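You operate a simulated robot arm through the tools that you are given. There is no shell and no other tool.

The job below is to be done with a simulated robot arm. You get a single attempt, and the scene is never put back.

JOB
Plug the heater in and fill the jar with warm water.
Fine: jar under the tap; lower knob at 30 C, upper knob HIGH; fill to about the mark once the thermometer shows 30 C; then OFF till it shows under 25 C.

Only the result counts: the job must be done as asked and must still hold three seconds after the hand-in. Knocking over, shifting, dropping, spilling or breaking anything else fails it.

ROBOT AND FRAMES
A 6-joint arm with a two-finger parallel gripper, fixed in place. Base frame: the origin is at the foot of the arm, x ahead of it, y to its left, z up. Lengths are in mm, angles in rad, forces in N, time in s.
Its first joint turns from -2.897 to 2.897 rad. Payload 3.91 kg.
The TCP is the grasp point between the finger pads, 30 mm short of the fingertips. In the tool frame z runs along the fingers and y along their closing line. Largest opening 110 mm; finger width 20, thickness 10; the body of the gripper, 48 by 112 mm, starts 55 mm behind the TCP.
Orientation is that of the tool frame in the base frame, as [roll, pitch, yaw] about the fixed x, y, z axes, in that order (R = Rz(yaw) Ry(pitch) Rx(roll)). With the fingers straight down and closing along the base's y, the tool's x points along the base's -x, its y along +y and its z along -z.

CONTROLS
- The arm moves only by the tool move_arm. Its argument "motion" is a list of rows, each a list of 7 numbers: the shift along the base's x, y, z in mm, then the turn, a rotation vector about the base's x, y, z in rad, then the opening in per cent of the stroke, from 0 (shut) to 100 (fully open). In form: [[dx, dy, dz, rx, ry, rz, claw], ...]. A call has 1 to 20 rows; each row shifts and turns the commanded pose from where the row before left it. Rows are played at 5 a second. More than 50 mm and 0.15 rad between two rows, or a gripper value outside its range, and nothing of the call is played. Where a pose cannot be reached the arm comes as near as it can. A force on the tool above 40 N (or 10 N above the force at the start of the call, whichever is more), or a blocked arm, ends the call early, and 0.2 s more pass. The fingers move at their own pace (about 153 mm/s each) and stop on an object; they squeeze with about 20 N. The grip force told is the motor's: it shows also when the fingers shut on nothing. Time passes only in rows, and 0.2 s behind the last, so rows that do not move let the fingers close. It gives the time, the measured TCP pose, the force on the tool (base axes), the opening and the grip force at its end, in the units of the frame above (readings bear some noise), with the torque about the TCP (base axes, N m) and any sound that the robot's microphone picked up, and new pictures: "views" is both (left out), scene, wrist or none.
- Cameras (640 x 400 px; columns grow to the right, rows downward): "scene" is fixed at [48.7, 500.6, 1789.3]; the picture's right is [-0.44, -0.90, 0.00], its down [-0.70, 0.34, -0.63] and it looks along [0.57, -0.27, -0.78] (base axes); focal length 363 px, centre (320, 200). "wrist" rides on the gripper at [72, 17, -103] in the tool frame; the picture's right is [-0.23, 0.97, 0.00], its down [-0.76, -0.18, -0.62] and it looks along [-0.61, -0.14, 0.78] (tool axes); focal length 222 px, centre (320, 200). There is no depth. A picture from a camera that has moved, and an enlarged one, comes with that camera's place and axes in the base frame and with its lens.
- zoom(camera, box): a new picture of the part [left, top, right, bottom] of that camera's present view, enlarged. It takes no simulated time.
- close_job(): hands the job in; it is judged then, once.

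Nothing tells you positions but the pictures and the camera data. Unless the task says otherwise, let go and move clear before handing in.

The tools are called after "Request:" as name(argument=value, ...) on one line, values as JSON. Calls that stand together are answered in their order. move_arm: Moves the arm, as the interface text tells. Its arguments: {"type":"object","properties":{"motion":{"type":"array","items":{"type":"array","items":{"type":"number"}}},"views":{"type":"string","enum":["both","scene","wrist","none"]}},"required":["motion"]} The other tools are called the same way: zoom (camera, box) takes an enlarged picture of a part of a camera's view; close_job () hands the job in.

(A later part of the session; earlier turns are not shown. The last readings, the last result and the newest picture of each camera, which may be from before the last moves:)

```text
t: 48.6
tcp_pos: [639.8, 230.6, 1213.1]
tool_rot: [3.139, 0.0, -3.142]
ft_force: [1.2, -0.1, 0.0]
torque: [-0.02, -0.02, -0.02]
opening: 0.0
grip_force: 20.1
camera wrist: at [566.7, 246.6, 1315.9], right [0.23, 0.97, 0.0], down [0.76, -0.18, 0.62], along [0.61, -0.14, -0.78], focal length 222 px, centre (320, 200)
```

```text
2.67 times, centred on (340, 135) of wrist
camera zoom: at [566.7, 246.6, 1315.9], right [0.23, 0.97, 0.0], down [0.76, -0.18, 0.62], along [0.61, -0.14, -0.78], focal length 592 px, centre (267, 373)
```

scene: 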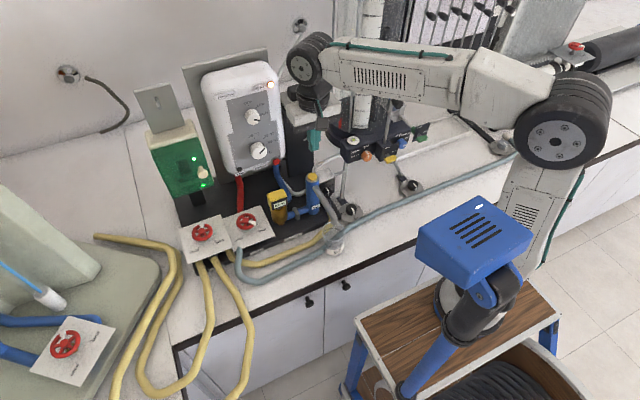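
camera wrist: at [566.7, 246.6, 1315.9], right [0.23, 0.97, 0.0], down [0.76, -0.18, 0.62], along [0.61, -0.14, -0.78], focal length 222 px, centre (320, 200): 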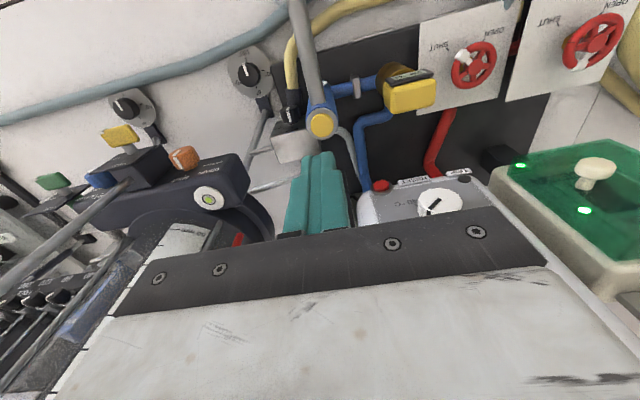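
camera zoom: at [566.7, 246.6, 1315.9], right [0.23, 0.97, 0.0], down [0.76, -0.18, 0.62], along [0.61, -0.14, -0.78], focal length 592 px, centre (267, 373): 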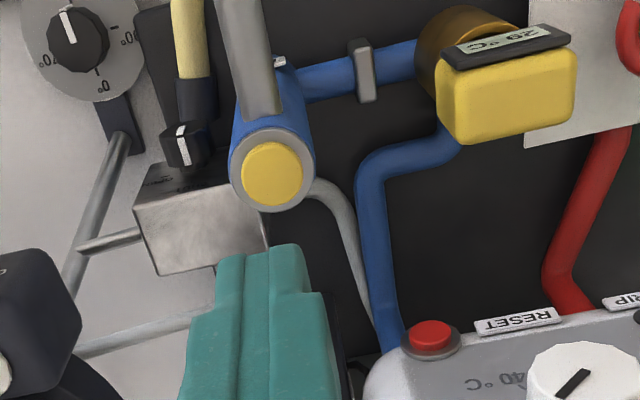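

It's at 29 °C and rising. The button top is at about [652.4, 229.4, 1073.5], so I'll hover just above it with the fingers closed.

Request:
move_arm(motion=[[6, -1, -35, 0, 0, 0, 0], [6, -0.2, -35, 0, 0, 0, 0], [0.6, 0, -25, 0, 0, 0, 0]])

Request:
zoom(camera="scene", box=[220, 60, 320, 220])

Request:
zoom(camera="scene", box=[260, 150, 350, 260])

Request:
zoom(camera="wrist", box=[220, 90, 420, 220])

```text
t: 49.4
tcp_pos: [652.2, 227.7, 1117.6]
tool_rot: [3.138, 0.002, -3.141]
ft_force: [-0.2, 0.7, -0.7]
torque: [-0.02, -0.04, -0.02]
opening: 0.0
grip_force: 20.3
camera wrist: at [579.0, 244.6, 1220.4], right [0.23, 0.97, 0.0], down [0.76, -0.18, 0.62], along [0.61, -0.14, -0.78], focal length 222 px, centre (320, 200)
```

scene: 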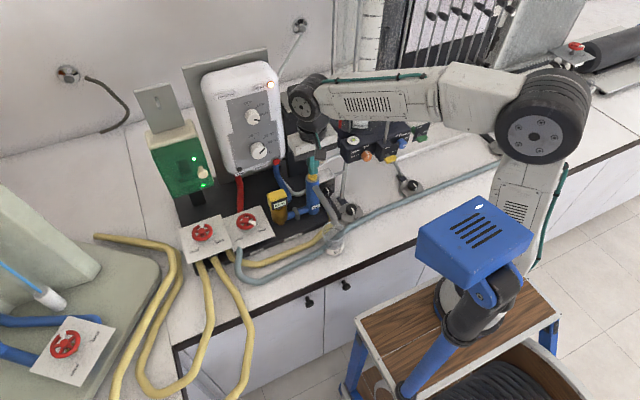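
wrist: 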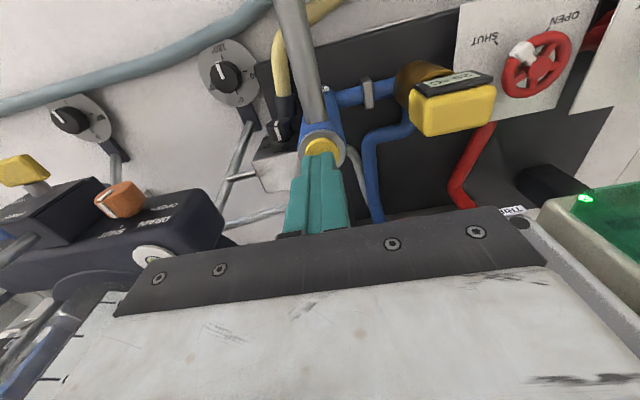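

```text
2.50 times, centred on (270, 140) of scene
camera zoom: at [48.7, 500.6, 1789.3], right [-0.44, -0.9, 0.0], down [-0.7, 0.34, -0.63], along [0.57, -0.27, -0.78], focal length 907 px, centre (445, 350)
```

zoom: 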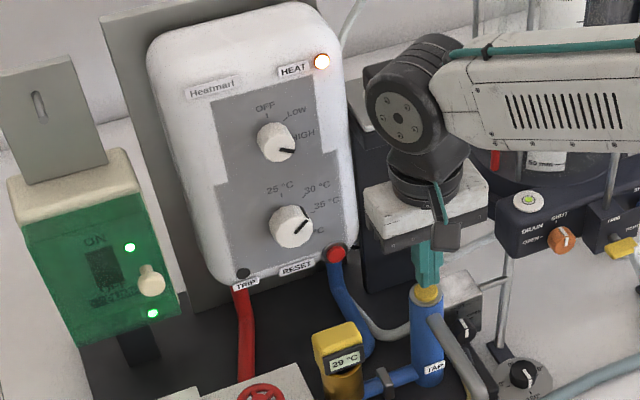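

```text
3.64 times, centred on (305, 205) of scene
camera zoom: at [48.7, 500.6, 1789.3], right [-0.44, -0.9, 0.0], down [-0.7, 0.34, -0.63], along [0.57, -0.27, -0.78], focal length 1320 px, centre (374, 182)
```

zoom: 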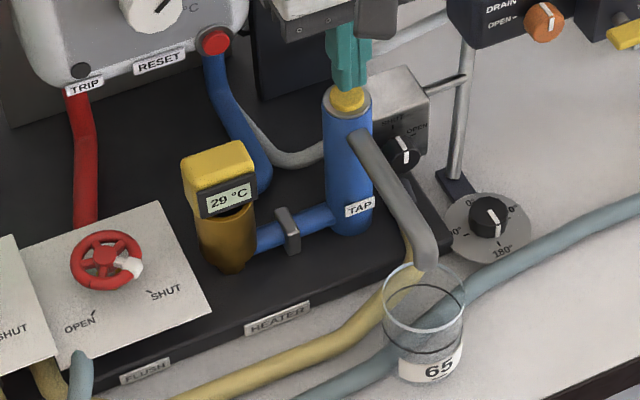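

```text
3.08 times, centred on (320, 155) of wrist
camera zoom: at [579.0, 244.6, 1220.4], right [0.23, 0.97, 0.0], down [0.76, -0.18, 0.62], along [0.61, -0.14, -0.78], focal length 684 px, centre (320, 338)
```

zoom: 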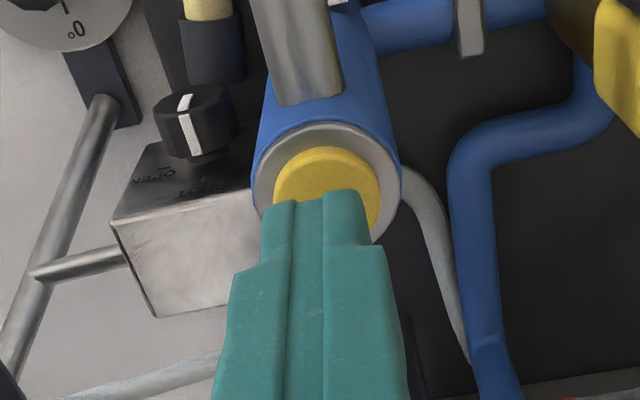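

It still reads 29 °C and the closed fingertips are over the button. I'll wait briefly for 30 °C.

Request:
move_arm(motion=[[0, 1, 0, 0, 0, 0, 0], [0, 0, 0, 0, 0, 0, 0]], views="scene")

Request:
zoom(camera="scene", box=[260, 150, 350, 260])

```text
t: 50.0
tcp_pos: [652.0, 229.3, 1117.6]
tool_rot: [3.137, 0.0, -3.14]
ft_force: [0.7, 0.7, 0.7]
torque: [-0.01, 0.02, 0.01]
opening: 0.0
grip_force: 19.6
```

scene: 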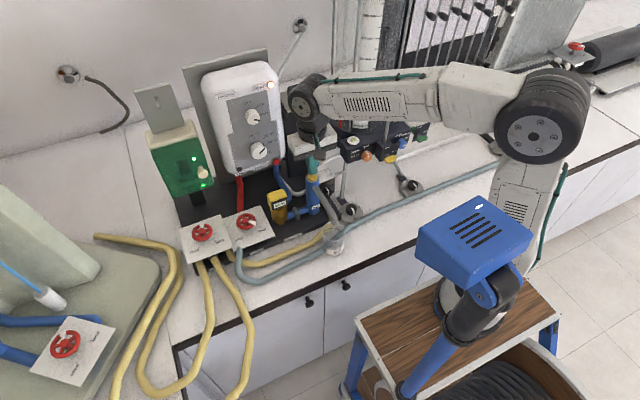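

```text
3.64 times, centred on (305, 205) of scene
camera zoom: at [48.7, 500.6, 1789.3], right [-0.44, -0.9, 0.0], down [-0.7, 0.34, -0.63], along [0.57, -0.27, -0.78], focal length 1320 px, centre (374, 182)
```

zoom: 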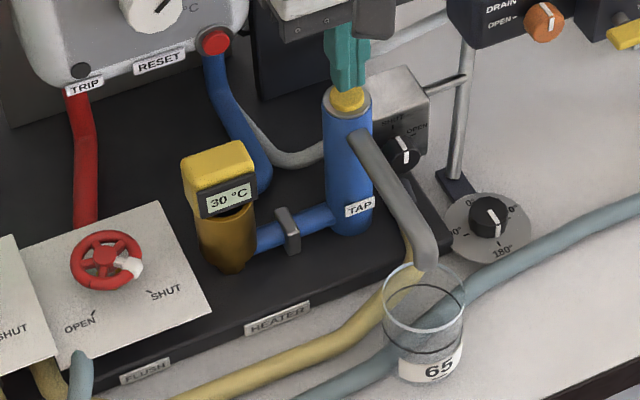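

The thermometer reads 30 °C. I'll press the button gently and watch the jar closely.

Request:
move_arm(motion=[[0, 0, -12, 0, 0, 0, 0], [0, 0, -5, 0, 0, 0, 0]], views="scene")

Request:
zoom(camera="scene", box=[270, 150, 360, 260])

```text
t: 50.6
tcp_pos: [651.7, 230.4, 1102.0]
tool_rot: [3.137, 0.002, -3.142]
ft_force: [0.8, 0.9, 3.9]
torque: [0.02, -0.05, 0.0]
opening: 0.0
grip_force: 20.1
heard: click
```

scene: 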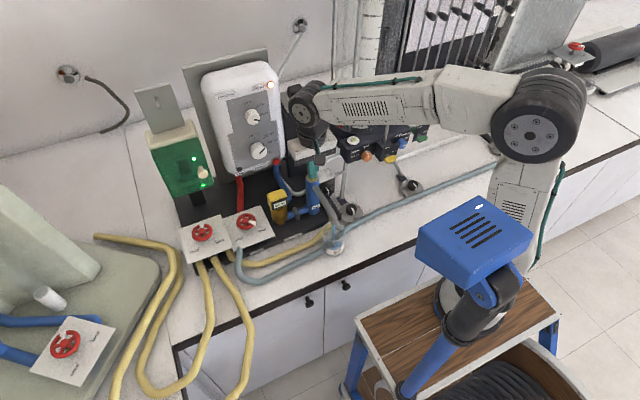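

```text
3.64 times, centred on (315, 205) of scene
camera zoom: at [48.7, 500.6, 1789.3], right [-0.44, -0.9, 0.0], down [-0.7, 0.34, -0.63], along [0.57, -0.27, -0.78], focal length 1320 px, centre (338, 182)
```

zoom: 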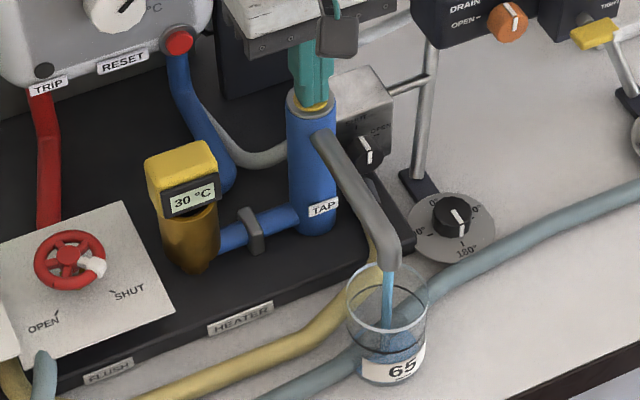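

Water is flowing into the jar. I'll check the level.

Request:
zoom(camera="scene", box=[315, 210, 355, 260])

```text
8.00 times, centred on (335, 235) of scene
camera zoom: at [48.7, 500.6, 1789.3], right [-0.44, -0.9, 0.0], down [-0.7, 0.34, -0.63], along [0.57, -0.27, -0.78], focal length 2903 px, centre (200, -80)
```

zoom: 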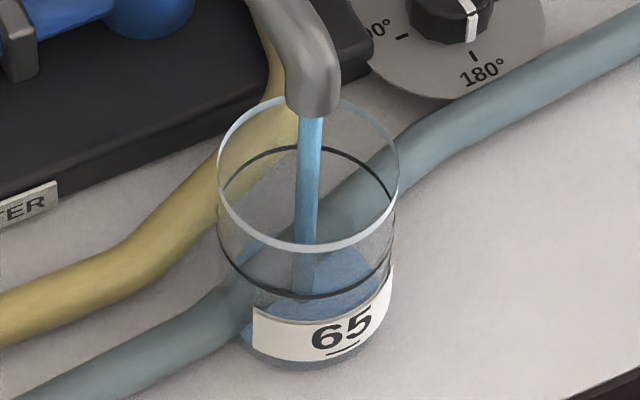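

The level is still near the bottom. I'll hold the button for a short time and check again.

Request:
move_arm(motion=[[0, 0, 0, 0, 0, 0, 0], [0, 0, 0, 0, 0, 0, 0]], views="scene")

Request:
zoom(camera="scene", box=[315, 210, 355, 260])

Request:
zoom(camera="scene", box=[220, 60, 340, 220])

```text
t: 51.2
tcp_pos: [652.5, 230.8, 1101.4]
tool_rot: [3.137, 0.003, -3.139]
ft_force: [2.0, 1.9, 3.7]
torque: [0.06, -0.02, -0.01]
opening: 0.2
grip_force: 19.8
```

scene: 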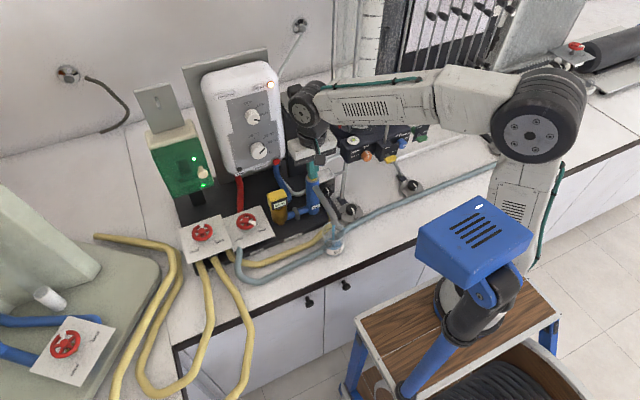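

```text
8.00 times, centred on (335, 235) of scene
camera zoom: at [48.7, 500.6, 1789.3], right [-0.44, -0.9, 0.0], down [-0.7, 0.34, -0.63], along [0.57, -0.27, -0.78], focal length 2903 px, centre (200, -80)
```

zoom: 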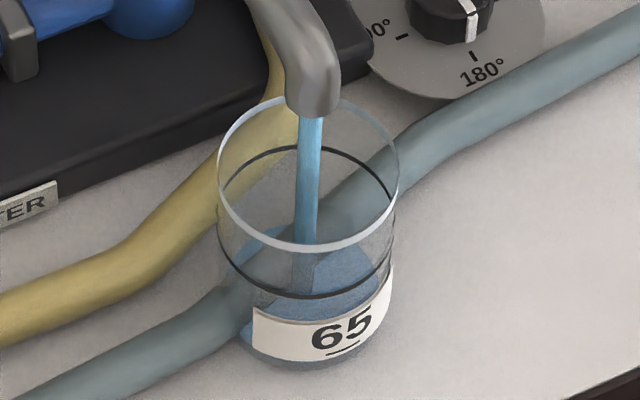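

```text
2.50 times, centred on (280, 140) of scene
camera zoom: at [48.7, 500.6, 1789.3], right [-0.44, -0.9, 0.0], down [-0.7, 0.34, -0.63], along [0.57, -0.27, -0.78], focal length 907 px, centre (420, 350)
```

zoom: 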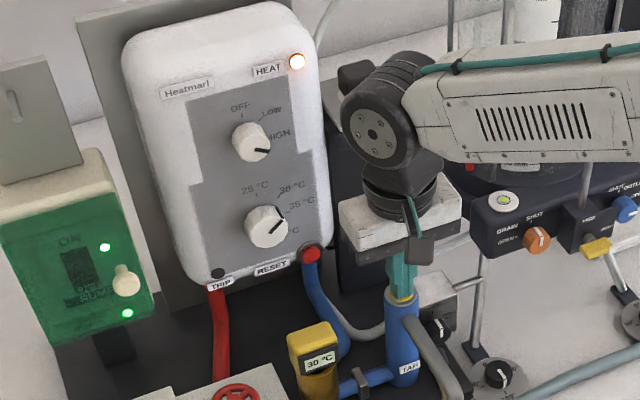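

The level rises slowly. I'll hold longer.

Request:
move_arm(motion=[[0, 0, 0, 0, 0, 0, 0], [0, 0, 0, 0, 0, 0, 0], [0, 0, 0, 0, 0, 0, 0], [0, 0, 0, 0, 0, 0, 0]], views="scene")

Request:
zoom(camera="scene", box=[315, 210, 355, 260])

Request:
zoom(camera="scene", box=[220, 60, 340, 220])

```text
t: 52.2
tcp_pos: [652.8, 230.3, 1100.9]
tool_rot: [3.138, 0.001, -3.141]
ft_force: [0.9, 1.3, 4.2]
torque: [0.03, -0.04, 0.02]
opening: 0.0
grip_force: 20.2
```

scene: 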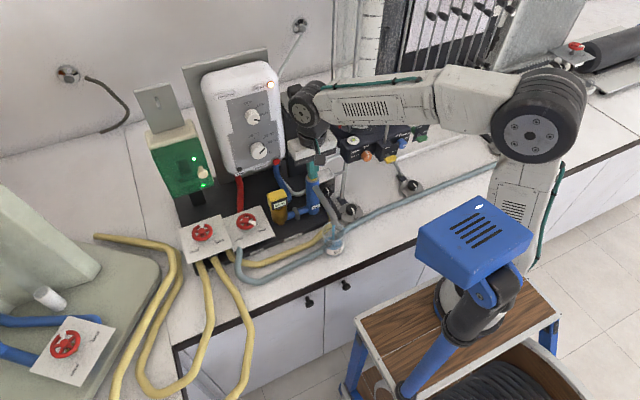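

```text
8.00 times, centred on (335, 235) of scene
camera zoom: at [48.7, 500.6, 1789.3], right [-0.44, -0.9, 0.0], down [-0.7, 0.34, -0.63], along [0.57, -0.27, -0.78], focal length 2903 px, centre (200, -80)
```

zoom: 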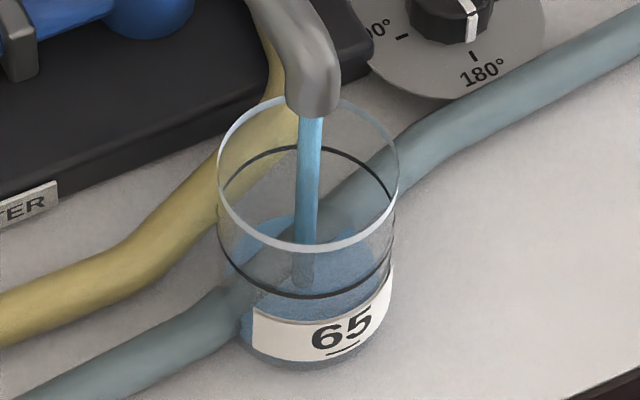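

```text
2.50 times, centred on (280, 140) of scene
camera zoom: at [48.7, 500.6, 1789.3], right [-0.44, -0.9, 0.0], down [-0.7, 0.34, -0.63], along [0.57, -0.27, -0.78], focal length 907 px, centre (420, 350)
```

zoom: 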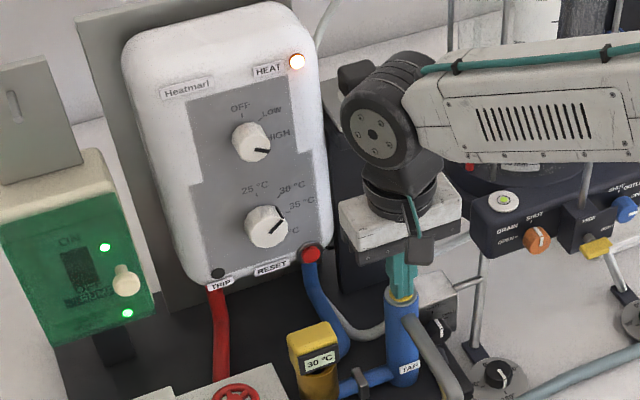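

The level is rising about 8 px per second in this zoom, and the mark's back edge is about 70 px higher. I'll hold for 3 s, keeping an eye on the temperature.

Request:
move_arm(motion=[[0, 0, 0, 0, 0, 0, 0], [0, 0, 0, 0, 0, 0, 0], [0, 0, 0, 0, 0, 0, 0], [0, 0, 0, 0, 0, 0, 0], [0, 0, 0, 0, 0, 0, 0], [0, 0, 0, 0, 0, 0, 0], [0, 0, 0, 0, 0, 0, 0], [0, 0, 0, 0, 0, 0, 0], [0, 0, 0, 0, 0, 0, 0], [0, 0, 0, 0, 0, 0, 0], [0, 0, 0, 0, 0, 0, 0], [0, 0, 0, 0, 0, 0, 0], [0, 0, 0, 0, 0, 0, 0], [0, 0, 0, 0, 0, 0, 0]], views="scene")

Request:
zoom(camera="scene", box=[315, 210, 355, 260])

Request:
zoom(camera="scene", box=[220, 60, 340, 220])

```text
t: 55.2
tcp_pos: [652.5, 228.7, 1100.8]
tool_rot: [3.138, 0.002, -3.14]
ft_force: [0.4, -0.6, 4.0]
torque: [0.0, -0.01, 0.0]
opening: 0.1
grip_force: 19.9
```

scene: 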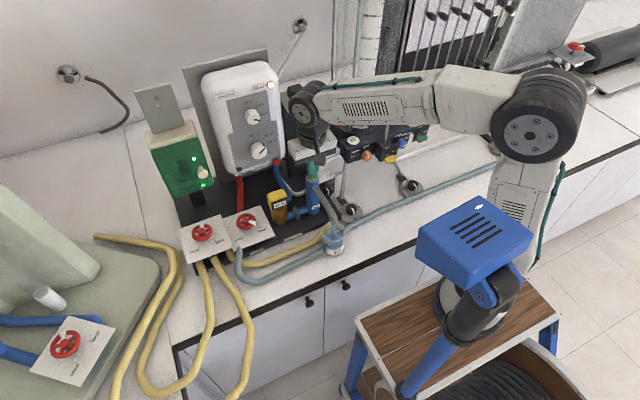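

```text
8.00 times, centred on (335, 235) of scene
camera zoom: at [48.7, 500.6, 1789.3], right [-0.44, -0.9, 0.0], down [-0.7, 0.34, -0.63], along [0.57, -0.27, -0.78], focal length 2903 px, centre (200, -80)
```

zoom: 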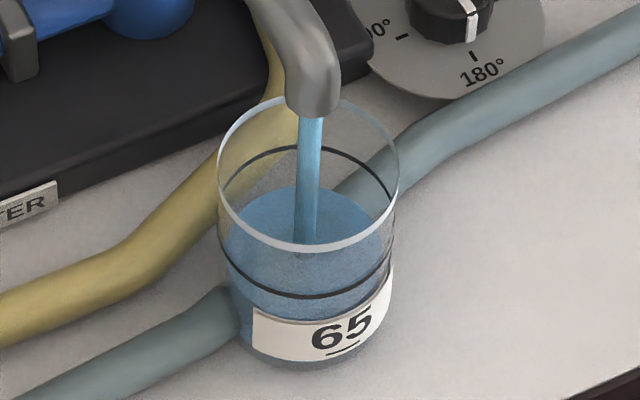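

```text
2.50 times, centred on (280, 140) of scene
camera zoom: at [48.7, 500.6, 1789.3], right [-0.44, -0.9, 0.0], down [-0.7, 0.34, -0.63], along [0.57, -0.27, -0.78], focal length 907 px, centre (420, 350)
```

zoom: 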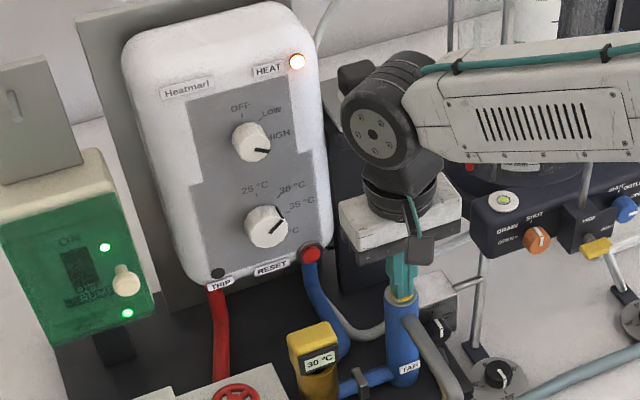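

It's about 37 px below the mark, rising 10 px/s, and still at 30 °C. I'll hold about 2 s more and then lift off, leaving margin in case the tap latches.

Request:
move_arm(motion=[[0, 0, 0, 0, 0, 0, 0], [0, 0, 0, 0, 0, 0, 0], [0, 0, 0, 0, 0, 0, 0], [0, 0, 0, 0, 0, 0, 0], [0, 0, 0, 0, 0, 0, 0], [0, 0, 0, 0, 0, 0, 0], [0, 0, 0, 0, 0, 0, 0], [0, 0, 0, 0, 0, 0, 0], [0, 0, 0, 0, 0, 0, 0], [0, 0, 12, 0, 0, 0, 0]], views="scene")

Request:
zoom(camera="scene", box=[315, 210, 355, 260])

Request:
zoom(camera="scene", box=[220, 60, 340, 220])

```text
t: 57.4
tcp_pos: [652.9, 230.2, 1112.5]
tool_rot: [3.139, 0.0, -3.14]
ft_force: [-0.1, 0.4, 0.0]
torque: [0.01, 0.03, 0.02]
opening: 0.1
grip_force: 19.8
```

scene: 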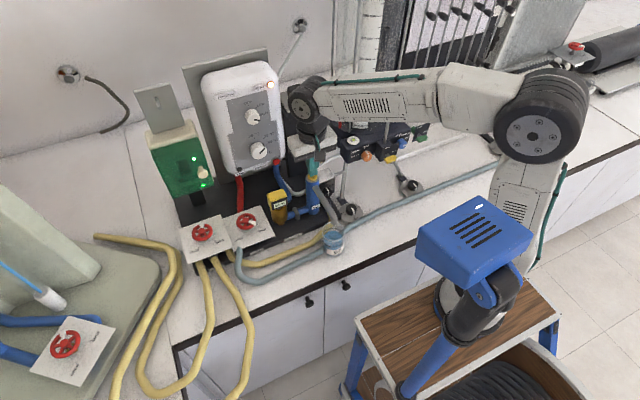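

```text
8.00 times, centred on (335, 235) of scene
camera zoom: at [48.7, 500.6, 1789.3], right [-0.44, -0.9, 0.0], down [-0.7, 0.34, -0.63], along [0.57, -0.27, -0.78], focal length 2903 px, centre (200, -80)
```

zoom: 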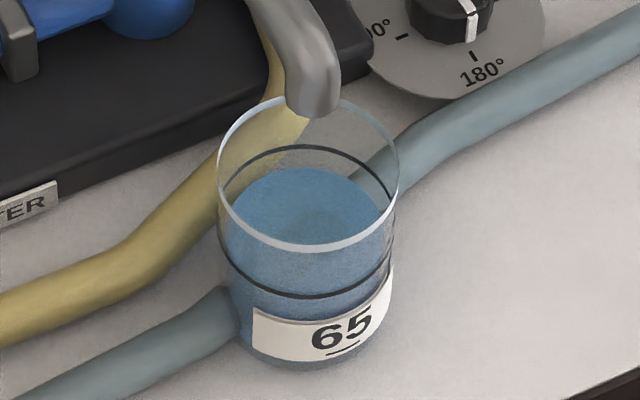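

```text
2.50 times, centred on (280, 140) of scene
camera zoom: at [48.7, 500.6, 1789.3], right [-0.44, -0.9, 0.0], down [-0.7, 0.34, -0.63], along [0.57, -0.27, -0.78], focal length 907 px, centre (420, 350)
```

zoom: 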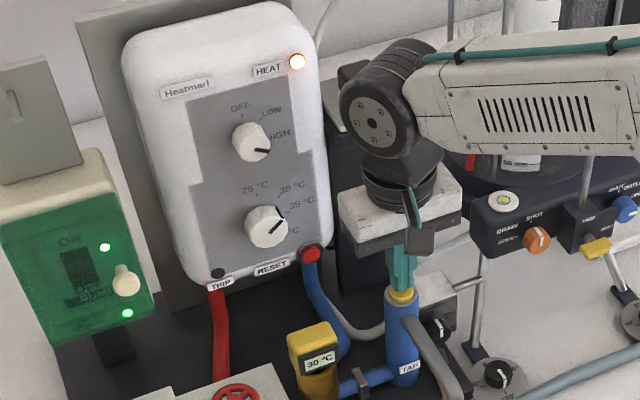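

The tap closes when released, and the surface is a little below the mark. I'll press again for about 1.5 s.

Request:
move_arm(motion=[[0, 0, -12, 0, 0, 0, 0], [0, 0, 0, 0, 0, 0, 0], [0, 0, 0, 0, 0, 0, 0], [0, 0, 0, 0, 0, 0, 0], [0, 0, 0, 0, 0, 0, 0], [0, 0, 0, 0, 0, 0, 0], [0, 0, 0, 0, 0, 0, 0], [0, 0, 12, 0, 0, 0, 0]], views="scene")

Request:
zoom(camera="scene", box=[315, 210, 355, 260])

Request:
zoom(camera="scene", box=[220, 60, 340, 220])

```text
t: 59.2
tcp_pos: [650.8, 229.5, 1112.6]
tool_rot: [3.139, 0.001, -3.141]
ft_force: [0.0, -0.2, 0.5]
torque: [-0.01, 0.0, 0.01]
opening: 0.1
grip_force: 19.4
heard: click
```

scene: 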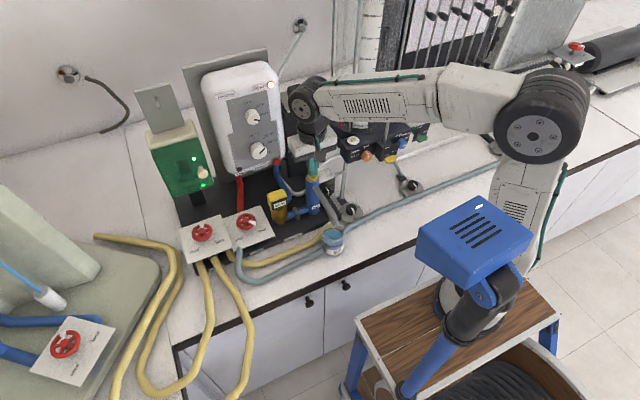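

```text
8.00 times, centred on (335, 235) of scene
camera zoom: at [48.7, 500.6, 1789.3], right [-0.44, -0.9, 0.0], down [-0.7, 0.34, -0.63], along [0.57, -0.27, -0.78], focal length 2903 px, centre (200, -80)
```

zoom: 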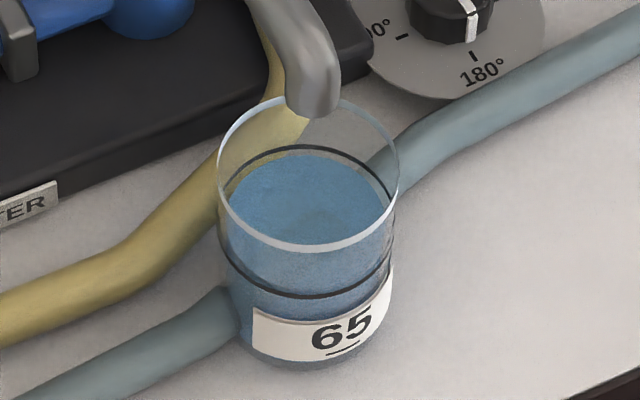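

```text
2.50 times, centred on (280, 140) of scene
camera zoom: at [48.7, 500.6, 1789.3], right [-0.44, -0.9, 0.0], down [-0.7, 0.34, -0.63], along [0.57, -0.27, -0.78], focal length 907 px, centre (420, 350)
```

zoom: 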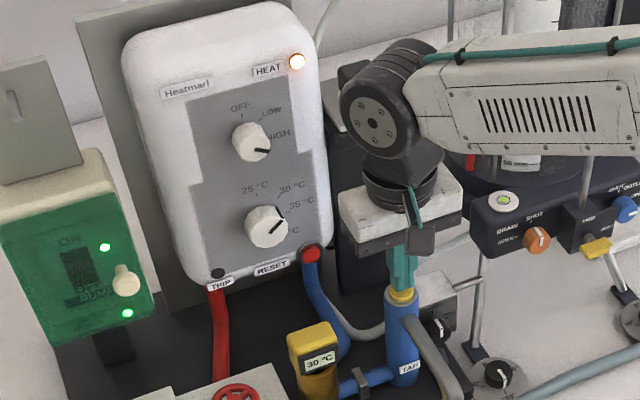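

The water is at the mark and the flow has stopped. Now I'll move back to the upper knob to turn it OFF: lift first, then swing horizontal.

Request:
move_arm(motion=[[0, 0, 40, 0, 0, 0, 0], [-5, 5, 40, 0, -0.143, 0, 20], [-5, 10, 30, 0, -0.143, 0, 50], [-2, 12, 15, 0, -0.143, 0, 50], [0, 12, 0, 0, -0.143, 0, 50], [0, 12, 0, 0, -0.143, 0, 50], [0, 12, 0, 0, -0.143, 0, 50], [0, 12, 0, 0, -0.143, 0, 50], [0, 12, 0, 0, -0.143, 0, 50], [0, 12, 0, 0, -0.143, 0, 50], [5, 12, 0, 0, -0.143, 0, 50], [10, 0, 0, 0, -0.141, 0, 50]])

Request:
zoom(camera="wrist", box=[200, 40, 440, 190])

Request:
zoom(camera="scene", box=[220, 60, 340, 220])

```text
t: 61.8
tcp_pos: [655.1, 340.7, 1238.5]
tool_rot: [-0.622, 1.567, -0.617]
ft_force: [0.0, -0.6, 1.4]
torque: [0.02, 0.05, 0.02]
opening: 55.0
grip_force: 0.0
camera wrist: at [550.9, 357.4, 1165.1], right [0.0, 0.97, 0.23], down [-0.62, -0.18, 0.76], along [0.78, -0.14, 0.61], focal length 222 px, centre (320, 200)
```

scene: 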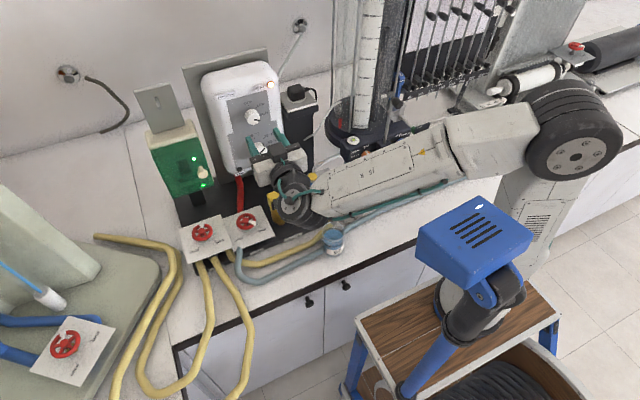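
wrist: 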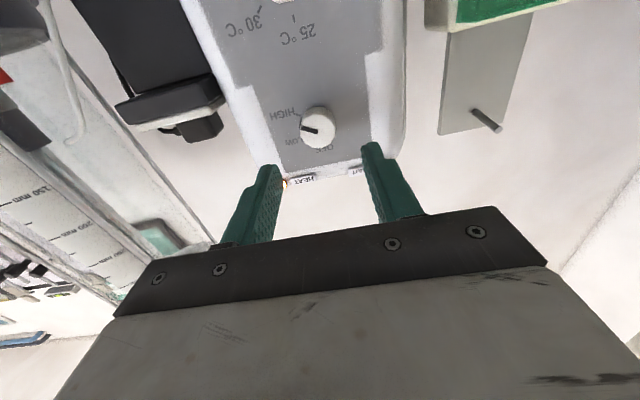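

```text
2.67 times, centred on (320, 115) of wrist
camera zoom: at [550.9, 357.4, 1165.1], right [0.0, 0.97, 0.23], down [-0.62, -0.18, 0.76], along [0.78, -0.14, 0.61], focal length 592 px, centre (320, 427)
```

zoom: 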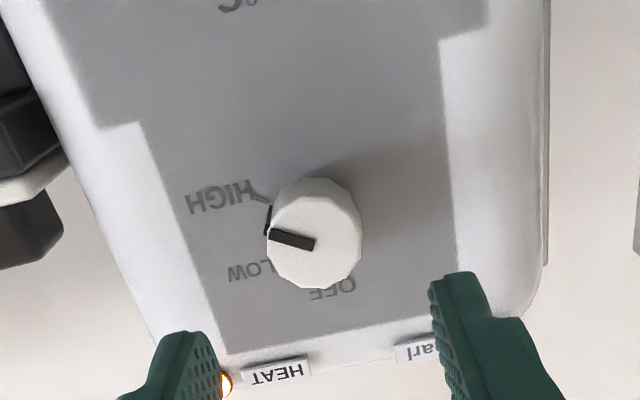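

```text
2.50 times, centred on (280, 140) of scene
camera zoom: at [48.7, 500.6, 1789.3], right [-0.44, -0.9, 0.0], down [-0.7, 0.34, -0.63], along [0.57, -0.27, -0.78], focal length 907 px, centre (420, 350)
```

zoom: 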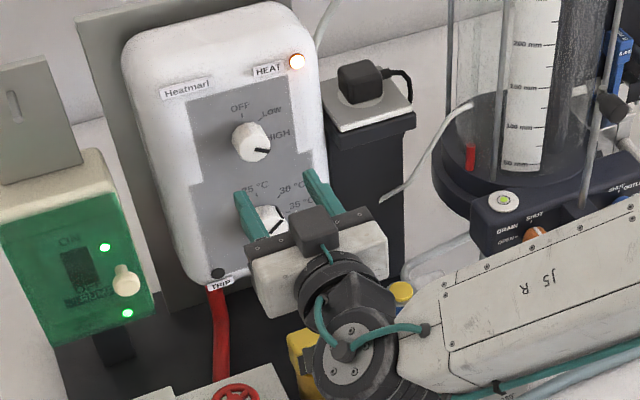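

The heater is still on and the gripper is lined up with the knob axis. I'll advance and grip.

Request:
move_arm(motion=[[20, 0, 0, 0, 0, 0, 50], [20, 0, 0, 0, 0, 0, 50], [20, 0, 0, 0, 0, 0, 50], [18.5, 0, 0, 0, 0, 0, 50], [0, 0, 0, 0, 0, 0, 30], [0, 0, 0, 0, 0, 0, 20], [0, 0, 0, 0, 0, 0, 20]], views="wrist")

Request:
zoom(camera="wrist", box=[200, 80, 440, 230])

```text
t: 63.4
tcp_pos: [733.6, 341.1, 1238.8]
tool_rot: [-1.553, 1.568, -1.553]
ft_force: [-2.7, -10.9, -2.7]
torque: [0.02, 0.02, -1.03]
opening: 31.5
grip_force: 45.3
camera wrist: at [630.0, 356.1, 1165.3], right [0.0, 0.97, 0.23], down [-0.62, -0.18, 0.76], along [0.78, -0.14, 0.61], focal length 222 px, centre (320, 200)
```

wrist: 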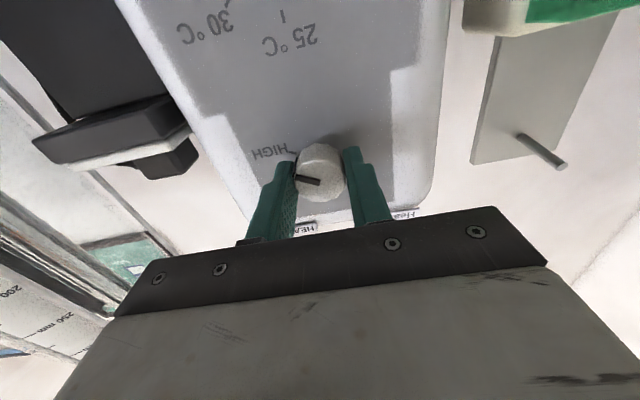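

```text
2.67 times, centred on (320, 155) of wrist
camera zoom: at [630.0, 356.1, 1165.3], right [0.0, 0.97, 0.23], down [-0.62, -0.18, 0.76], along [0.78, -0.14, 0.61], focal length 592 px, centre (320, 320)
```

zoom: 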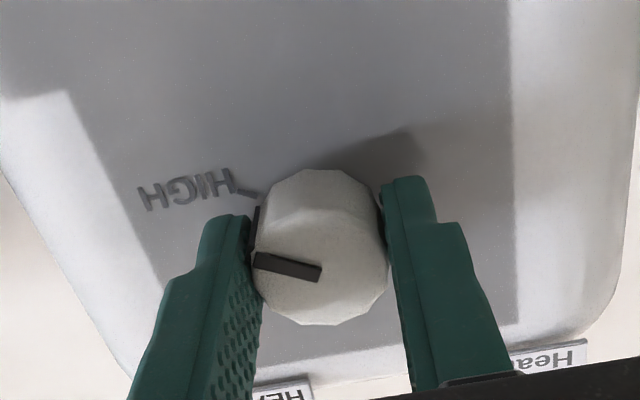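

The knob is gripped. I'll turn it 120° counter-clockwise back to OFF.

Request:
move_arm(motion=[[0, 0, 0, -0.14, 0, 0, 20], [0, 0, 0, -0.14, 0, 0, 20], [0, 0, 0, -0.14, 0, 0, 20], [0, 0, 0, -0.14, 0, 0, 20], [0, 0, 0, -0.14, 0, 0, 20], [0, 0, 0, -0.14, 0, 0, 20], [0, 0, 0, -0.14, 0, 0, 20], [0, 0, 0, -0.14, 0, 0, 20], [0, 0, 0, -0.14, 0, 0, 20], [0, 0, 0, -0.14, 0, 0, 20], [0, 0, 0, -0.14, 0, 0, 20], [0, 0, 0, -0.14, 0, 0, 20], [0, 0, 0, -0.14, 0, 0, 20], [0, 0, 0, -0.14, 0, 0, 20], [0, 0, 0, -0.134, 0, 0, 20]])

Request:
zoom(camera="wrist", box=[200, 80, 440, 230])

Request:
zoom(camera="scene", box=[220, 60, 340, 220])

```text
t: 66.6
tcp_pos: [735.1, 339.2, 1238.2]
tool_rot: [-1.572, -0.525, -1.573]
ft_force: [12.5, -22.1, 10.7]
torque: [0.03, -0.74, 0.08]
opening: 31.8
grip_force: 45.0
camera wrist: at [629.9, 268.0, 1260.6], right [0.0, -0.29, -0.96], down [-0.62, 0.75, -0.23], along [0.78, 0.59, -0.18], focal length 222 px, centre (320, 200)
```

scene: 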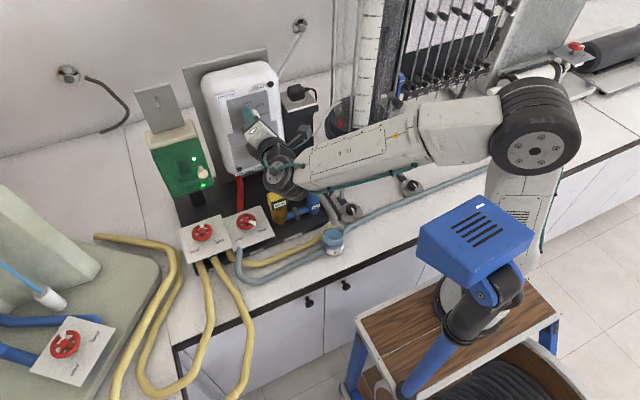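
wrist: 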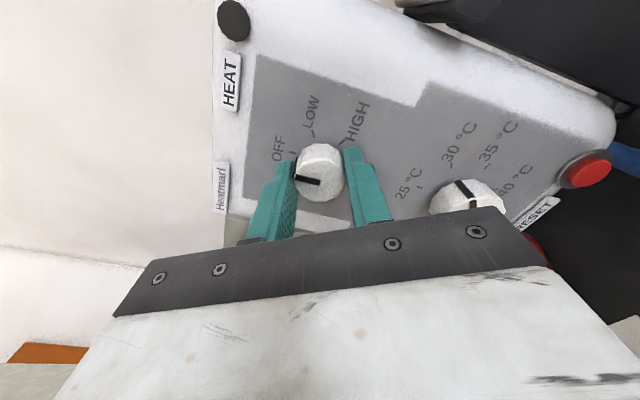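

```text
2.67 times, centred on (320, 155) of wrist
camera zoom: at [629.9, 268.0, 1260.6], right [0.0, -0.29, -0.96], down [-0.62, 0.75, -0.23], along [0.78, 0.59, -0.18], focal length 592 px, centre (320, 320)
```

zoom: 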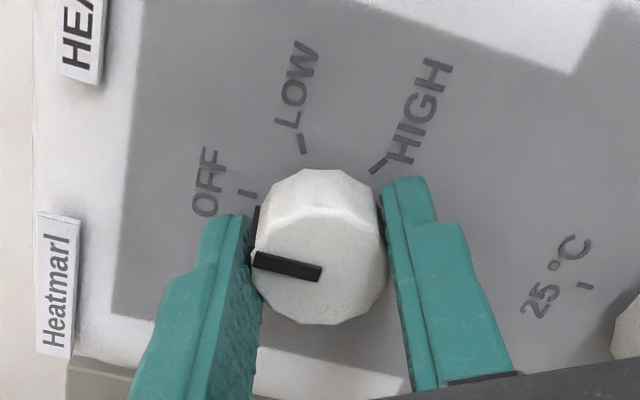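

```text
2.50 times, centred on (280, 140) of scene
camera zoom: at [48.7, 500.6, 1789.3], right [-0.44, -0.9, 0.0], down [-0.7, 0.34, -0.63], along [0.57, -0.27, -0.78], focal length 907 px, centre (420, 350)
```

zoom: 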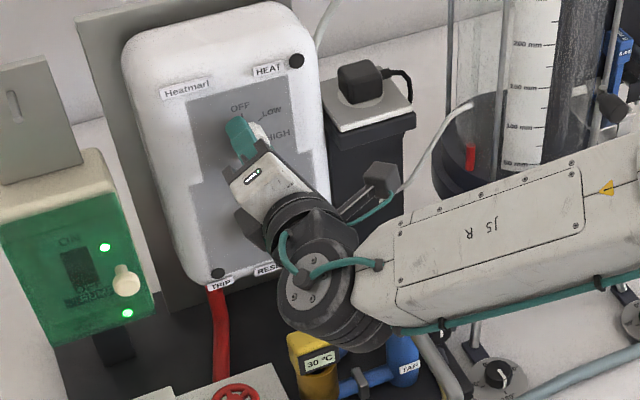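

The HEAT lamp is off and the knob is at OFF. I'll release, back off and monitor the thermometer as it cools.

Request:
move_arm(motion=[[0, 0, 0, 0, 0, 0, 45], [0, 0, 0, 0, 0, 0, 50], [-20, 0, 0, 0, 0, 0, 50], [-35, 0, 0, 0, 0, 0, 50], [-30, 0, 20, 0, 0, 0, 50], [-30, 0, 30, 0, 0, 0, 50]])

Request:
zoom(camera="wrist", box=[280, 40, 520, 190])

Request:
zoom(camera="scene", box=[220, 60, 340, 220])

```text
t: 68.0
tcp_pos: [618.5, 341.2, 1288.9]
tool_rot: [-1.574, -0.524, -1.572]
ft_force: [0.8, 1.1, 1.0]
torque: [-0.04, 0.01, -0.01]
opening: 55.2
grip_force: 0.0
camera wrist: at [515.0, 268.9, 1310.2], right [0.0, -0.29, -0.96], down [-0.62, 0.75, -0.23], along [0.78, 0.59, -0.19], focal length 222 px, centre (320, 200)
```

scene: 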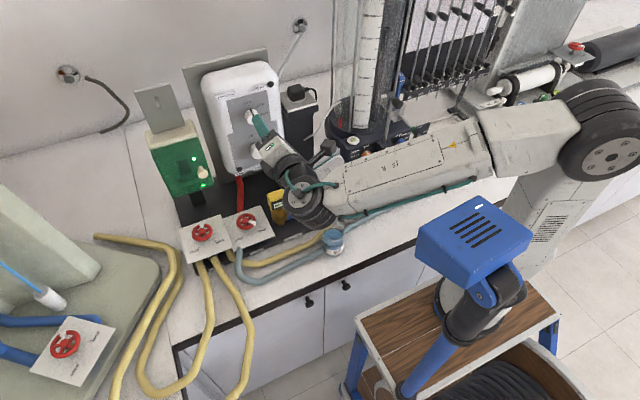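
wrist: 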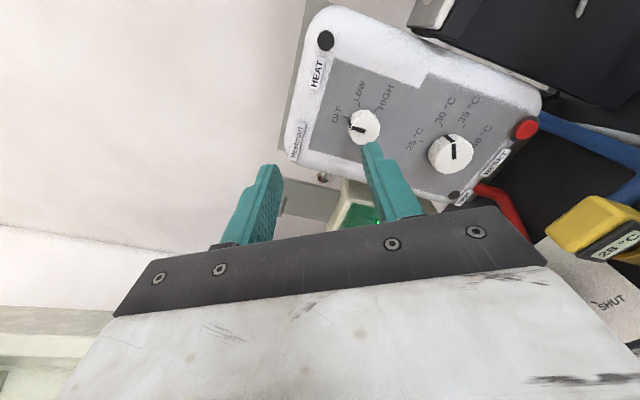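

```text
2.67 times, centred on (400, 115) of wrist
camera zoom: at [515.0, 268.9, 1310.2], right [0.0, -0.29, -0.96], down [-0.62, 0.75, -0.23], along [0.78, 0.59, -0.19], focal length 592 px, centre (107, 427)
```

zoom: 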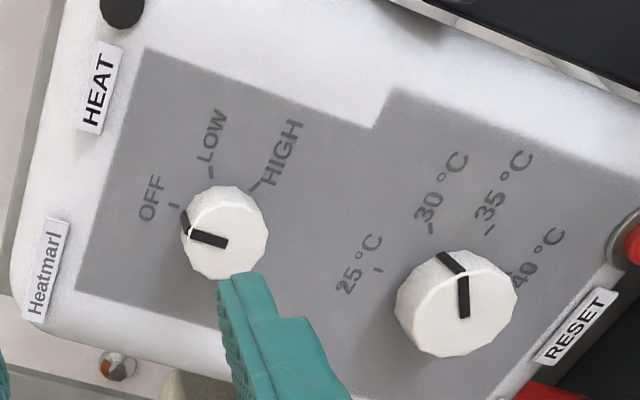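

```text
2.50 times, centred on (280, 140) of scene
camera zoom: at [48.7, 500.6, 1789.3], right [-0.44, -0.9, 0.0], down [-0.7, 0.34, -0.63], along [0.57, -0.27, -0.78], focal length 907 px, centre (420, 350)
```

zoom: 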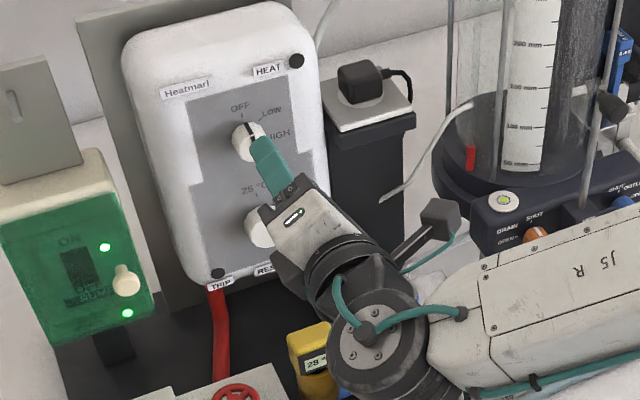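

The lamp is out, both knobs are right, and the thermometer has already dropped to 28 °C. I'll retreat to a clear spot and wait for it to fall below 25 °C.

Request:
move_arm(motion=[[-20, -5, 10, 0, 0.1, 0, 50], [-20, -5, 10, 0, 0.1, 0, 50], [-20, -5, 10, 0, 0.1, 0, 50], [-20, -5, 10, 0, 0.1, 0, 50], [-20, -5, 10, 0, 0.1, 0, 50], [-20, -5, 10, 0, 0.1, 0, 50], [0, 0, 0, 0, 0, 0, 50], [0, 0, 0, 0, 0, 0, 50], [0, 0, 0, 0, 0, 0, 50], [0, 0, 0, 0, 0, 0, 50], [0, 0, 0, 0, 0, 0, 50], [0, 0, 0, 0, 0, 0, 50], [0, 0, 0, 0, 0, 0, 50], [0, 0, 0, 0, 0, 0, 50], [0, 0, 0, 0, 0, 0, 50]])

Request:
zoom(camera="scene", box=[220, 60, 340, 220])

Request:
zoom(camera="scene", box=[260, 160, 360, 270])

```text
t: 71.2
tcp_pos: [497.7, 310.9, 1348.0]
tool_rot: [-2.243, -0.427, -1.254]
ft_force: [0.5, 0.1, -0.4]
torque: [-0.02, 0.02, -0.05]
opening: 54.9
grip_force: 0.1
camera wrist: at [424.9, 239.2, 1424.4], right [-0.54, -0.29, -0.79], down [-0.64, 0.75, 0.17], along [0.54, 0.6, -0.59], focal length 222 px, centre (320, 200)
```

scene: 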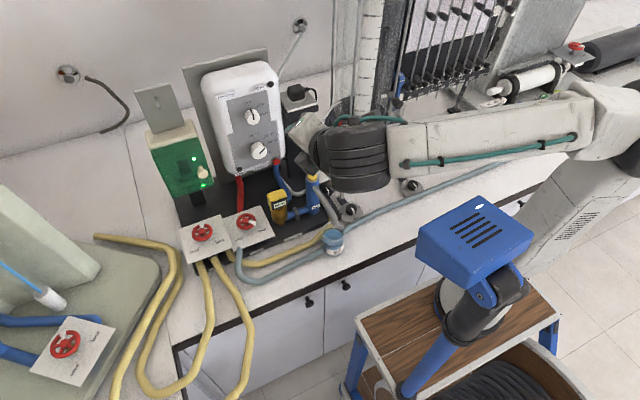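
wrist: 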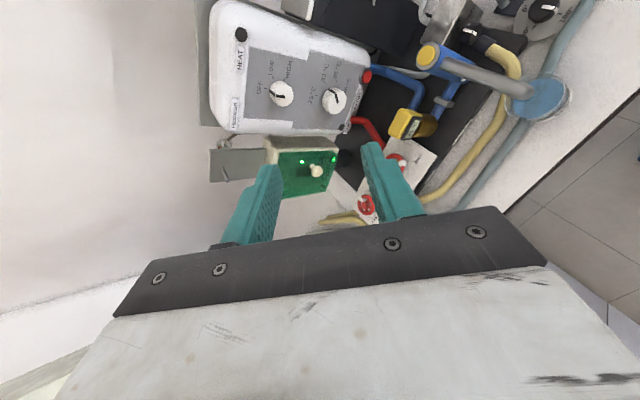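

```text
2.50 times, centred on (280, 140) of scene
camera zoom: at [48.7, 500.6, 1789.3], right [-0.44, -0.9, 0.0], down [-0.7, 0.34, -0.63], along [0.57, -0.27, -0.78], focal length 907 px, centre (420, 350)
```

zoom: 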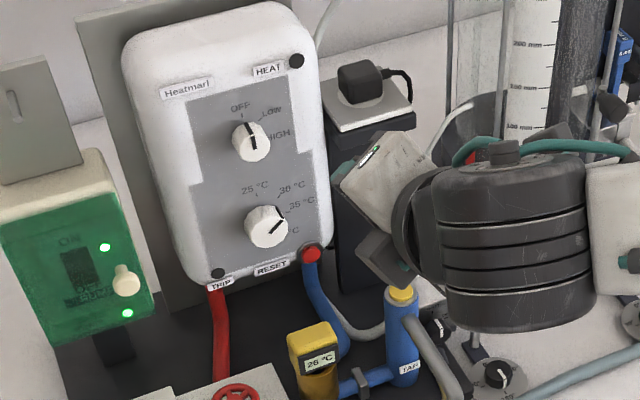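

```text
3.64 times, centred on (310, 215) of scene
camera zoom: at [48.7, 500.6, 1789.3], right [-0.44, -0.9, 0.0], down [-0.7, 0.34, -0.63], along [0.57, -0.27, -0.78], focal length 1320 px, centre (356, 146)
```

zoom: 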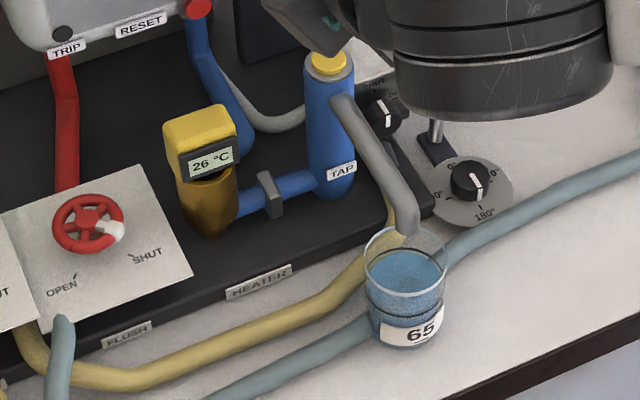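

It's at 26 °C and falling. The jar sits at the mark and everything else is undisturbed. I'll keep waiting well clear.

Request:
move_arm(motion=[[0, 0, 0, 0, 0, 0, 50], [0, 0, 0, 0, 0, 0, 50], [0, 0, 0, 0, 0, 0, 50], [0, 0, 0, 0, 0, 0, 50], [0, 0, 0, 0, 0, 0, 50], [0, 0, 0, 0, 0, 0, 50], [0, 0, 0, 0, 0, 0, 50], [0, 0, 0, 0, 0, 0, 50], [0, 0, 0, 0, 0, 0, 50], [0, 0, 0, 0, 0, 0, 50], [0, 0, 0, 0, 0, 0, 50], [0, 0, 0, 0, 0, 0, 50], [0, 0, 0, 0, 0, 0, 50], [0, 0, 0, 0, 0, 0, 50], [0, 0, 0, 0, 0, 0, 50], [0, 0, 0, 0, 0, 0, 50], [0, 0, 0, 0, 0, 0, 50], [0, 0, 0, 0, 0, 0, 50], [0, 0, 0, 0, 0, 0, 50], [0, 0, 0, 0, 0, 0, 50]], views="scene")

Request:
zoom(camera="scene", box=[260, 160, 360, 270])

Request:
zoom(camera="scene", box=[315, 210, 355, 260])

```text
t: 75.4
tcp_pos: [498.1, 310.7, 1347.7]
tool_rot: [-2.242, -0.427, -1.254]
ft_force: [-0.1, 0.7, 0.5]
torque: [0.02, 0.0, 0.0]
opening: 54.8
grip_force: 0.1
```

scene: 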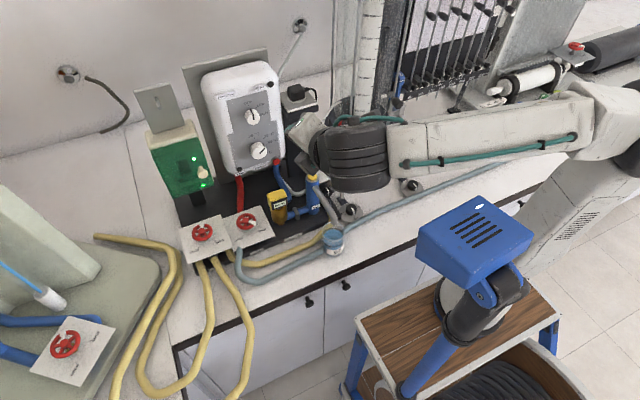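

```text
3.64 times, centred on (310, 215) of scene
camera zoom: at [48.7, 500.6, 1789.3], right [-0.44, -0.9, 0.0], down [-0.7, 0.34, -0.63], along [0.57, -0.27, -0.78], focal length 1320 px, centre (356, 146)
```

zoom: 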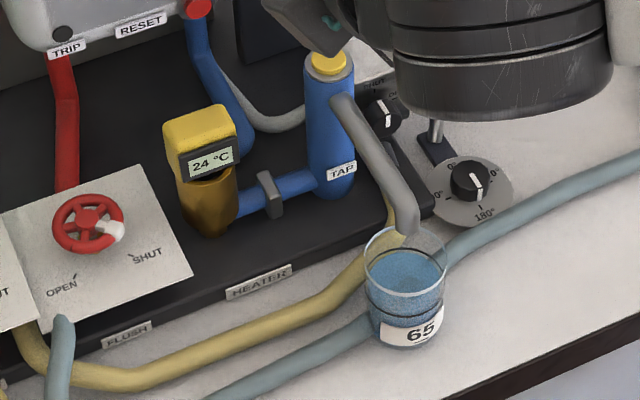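

```text
8.00 times, centred on (335, 235) of scene
camera zoom: at [48.7, 500.6, 1789.3], right [-0.44, -0.9, 0.0], down [-0.7, 0.34, -0.63], along [0.57, -0.27, -0.78], focal length 2903 px, centre (200, -80)
```

zoom: 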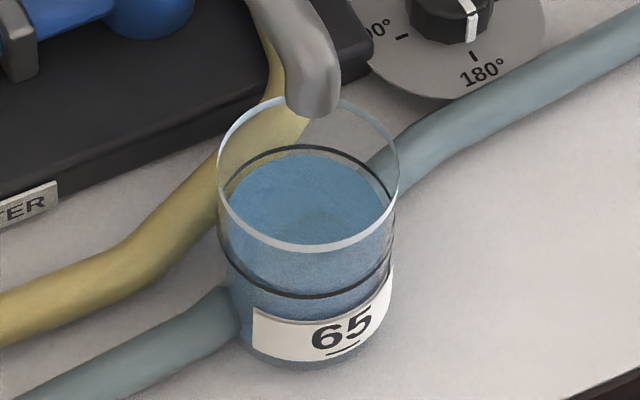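

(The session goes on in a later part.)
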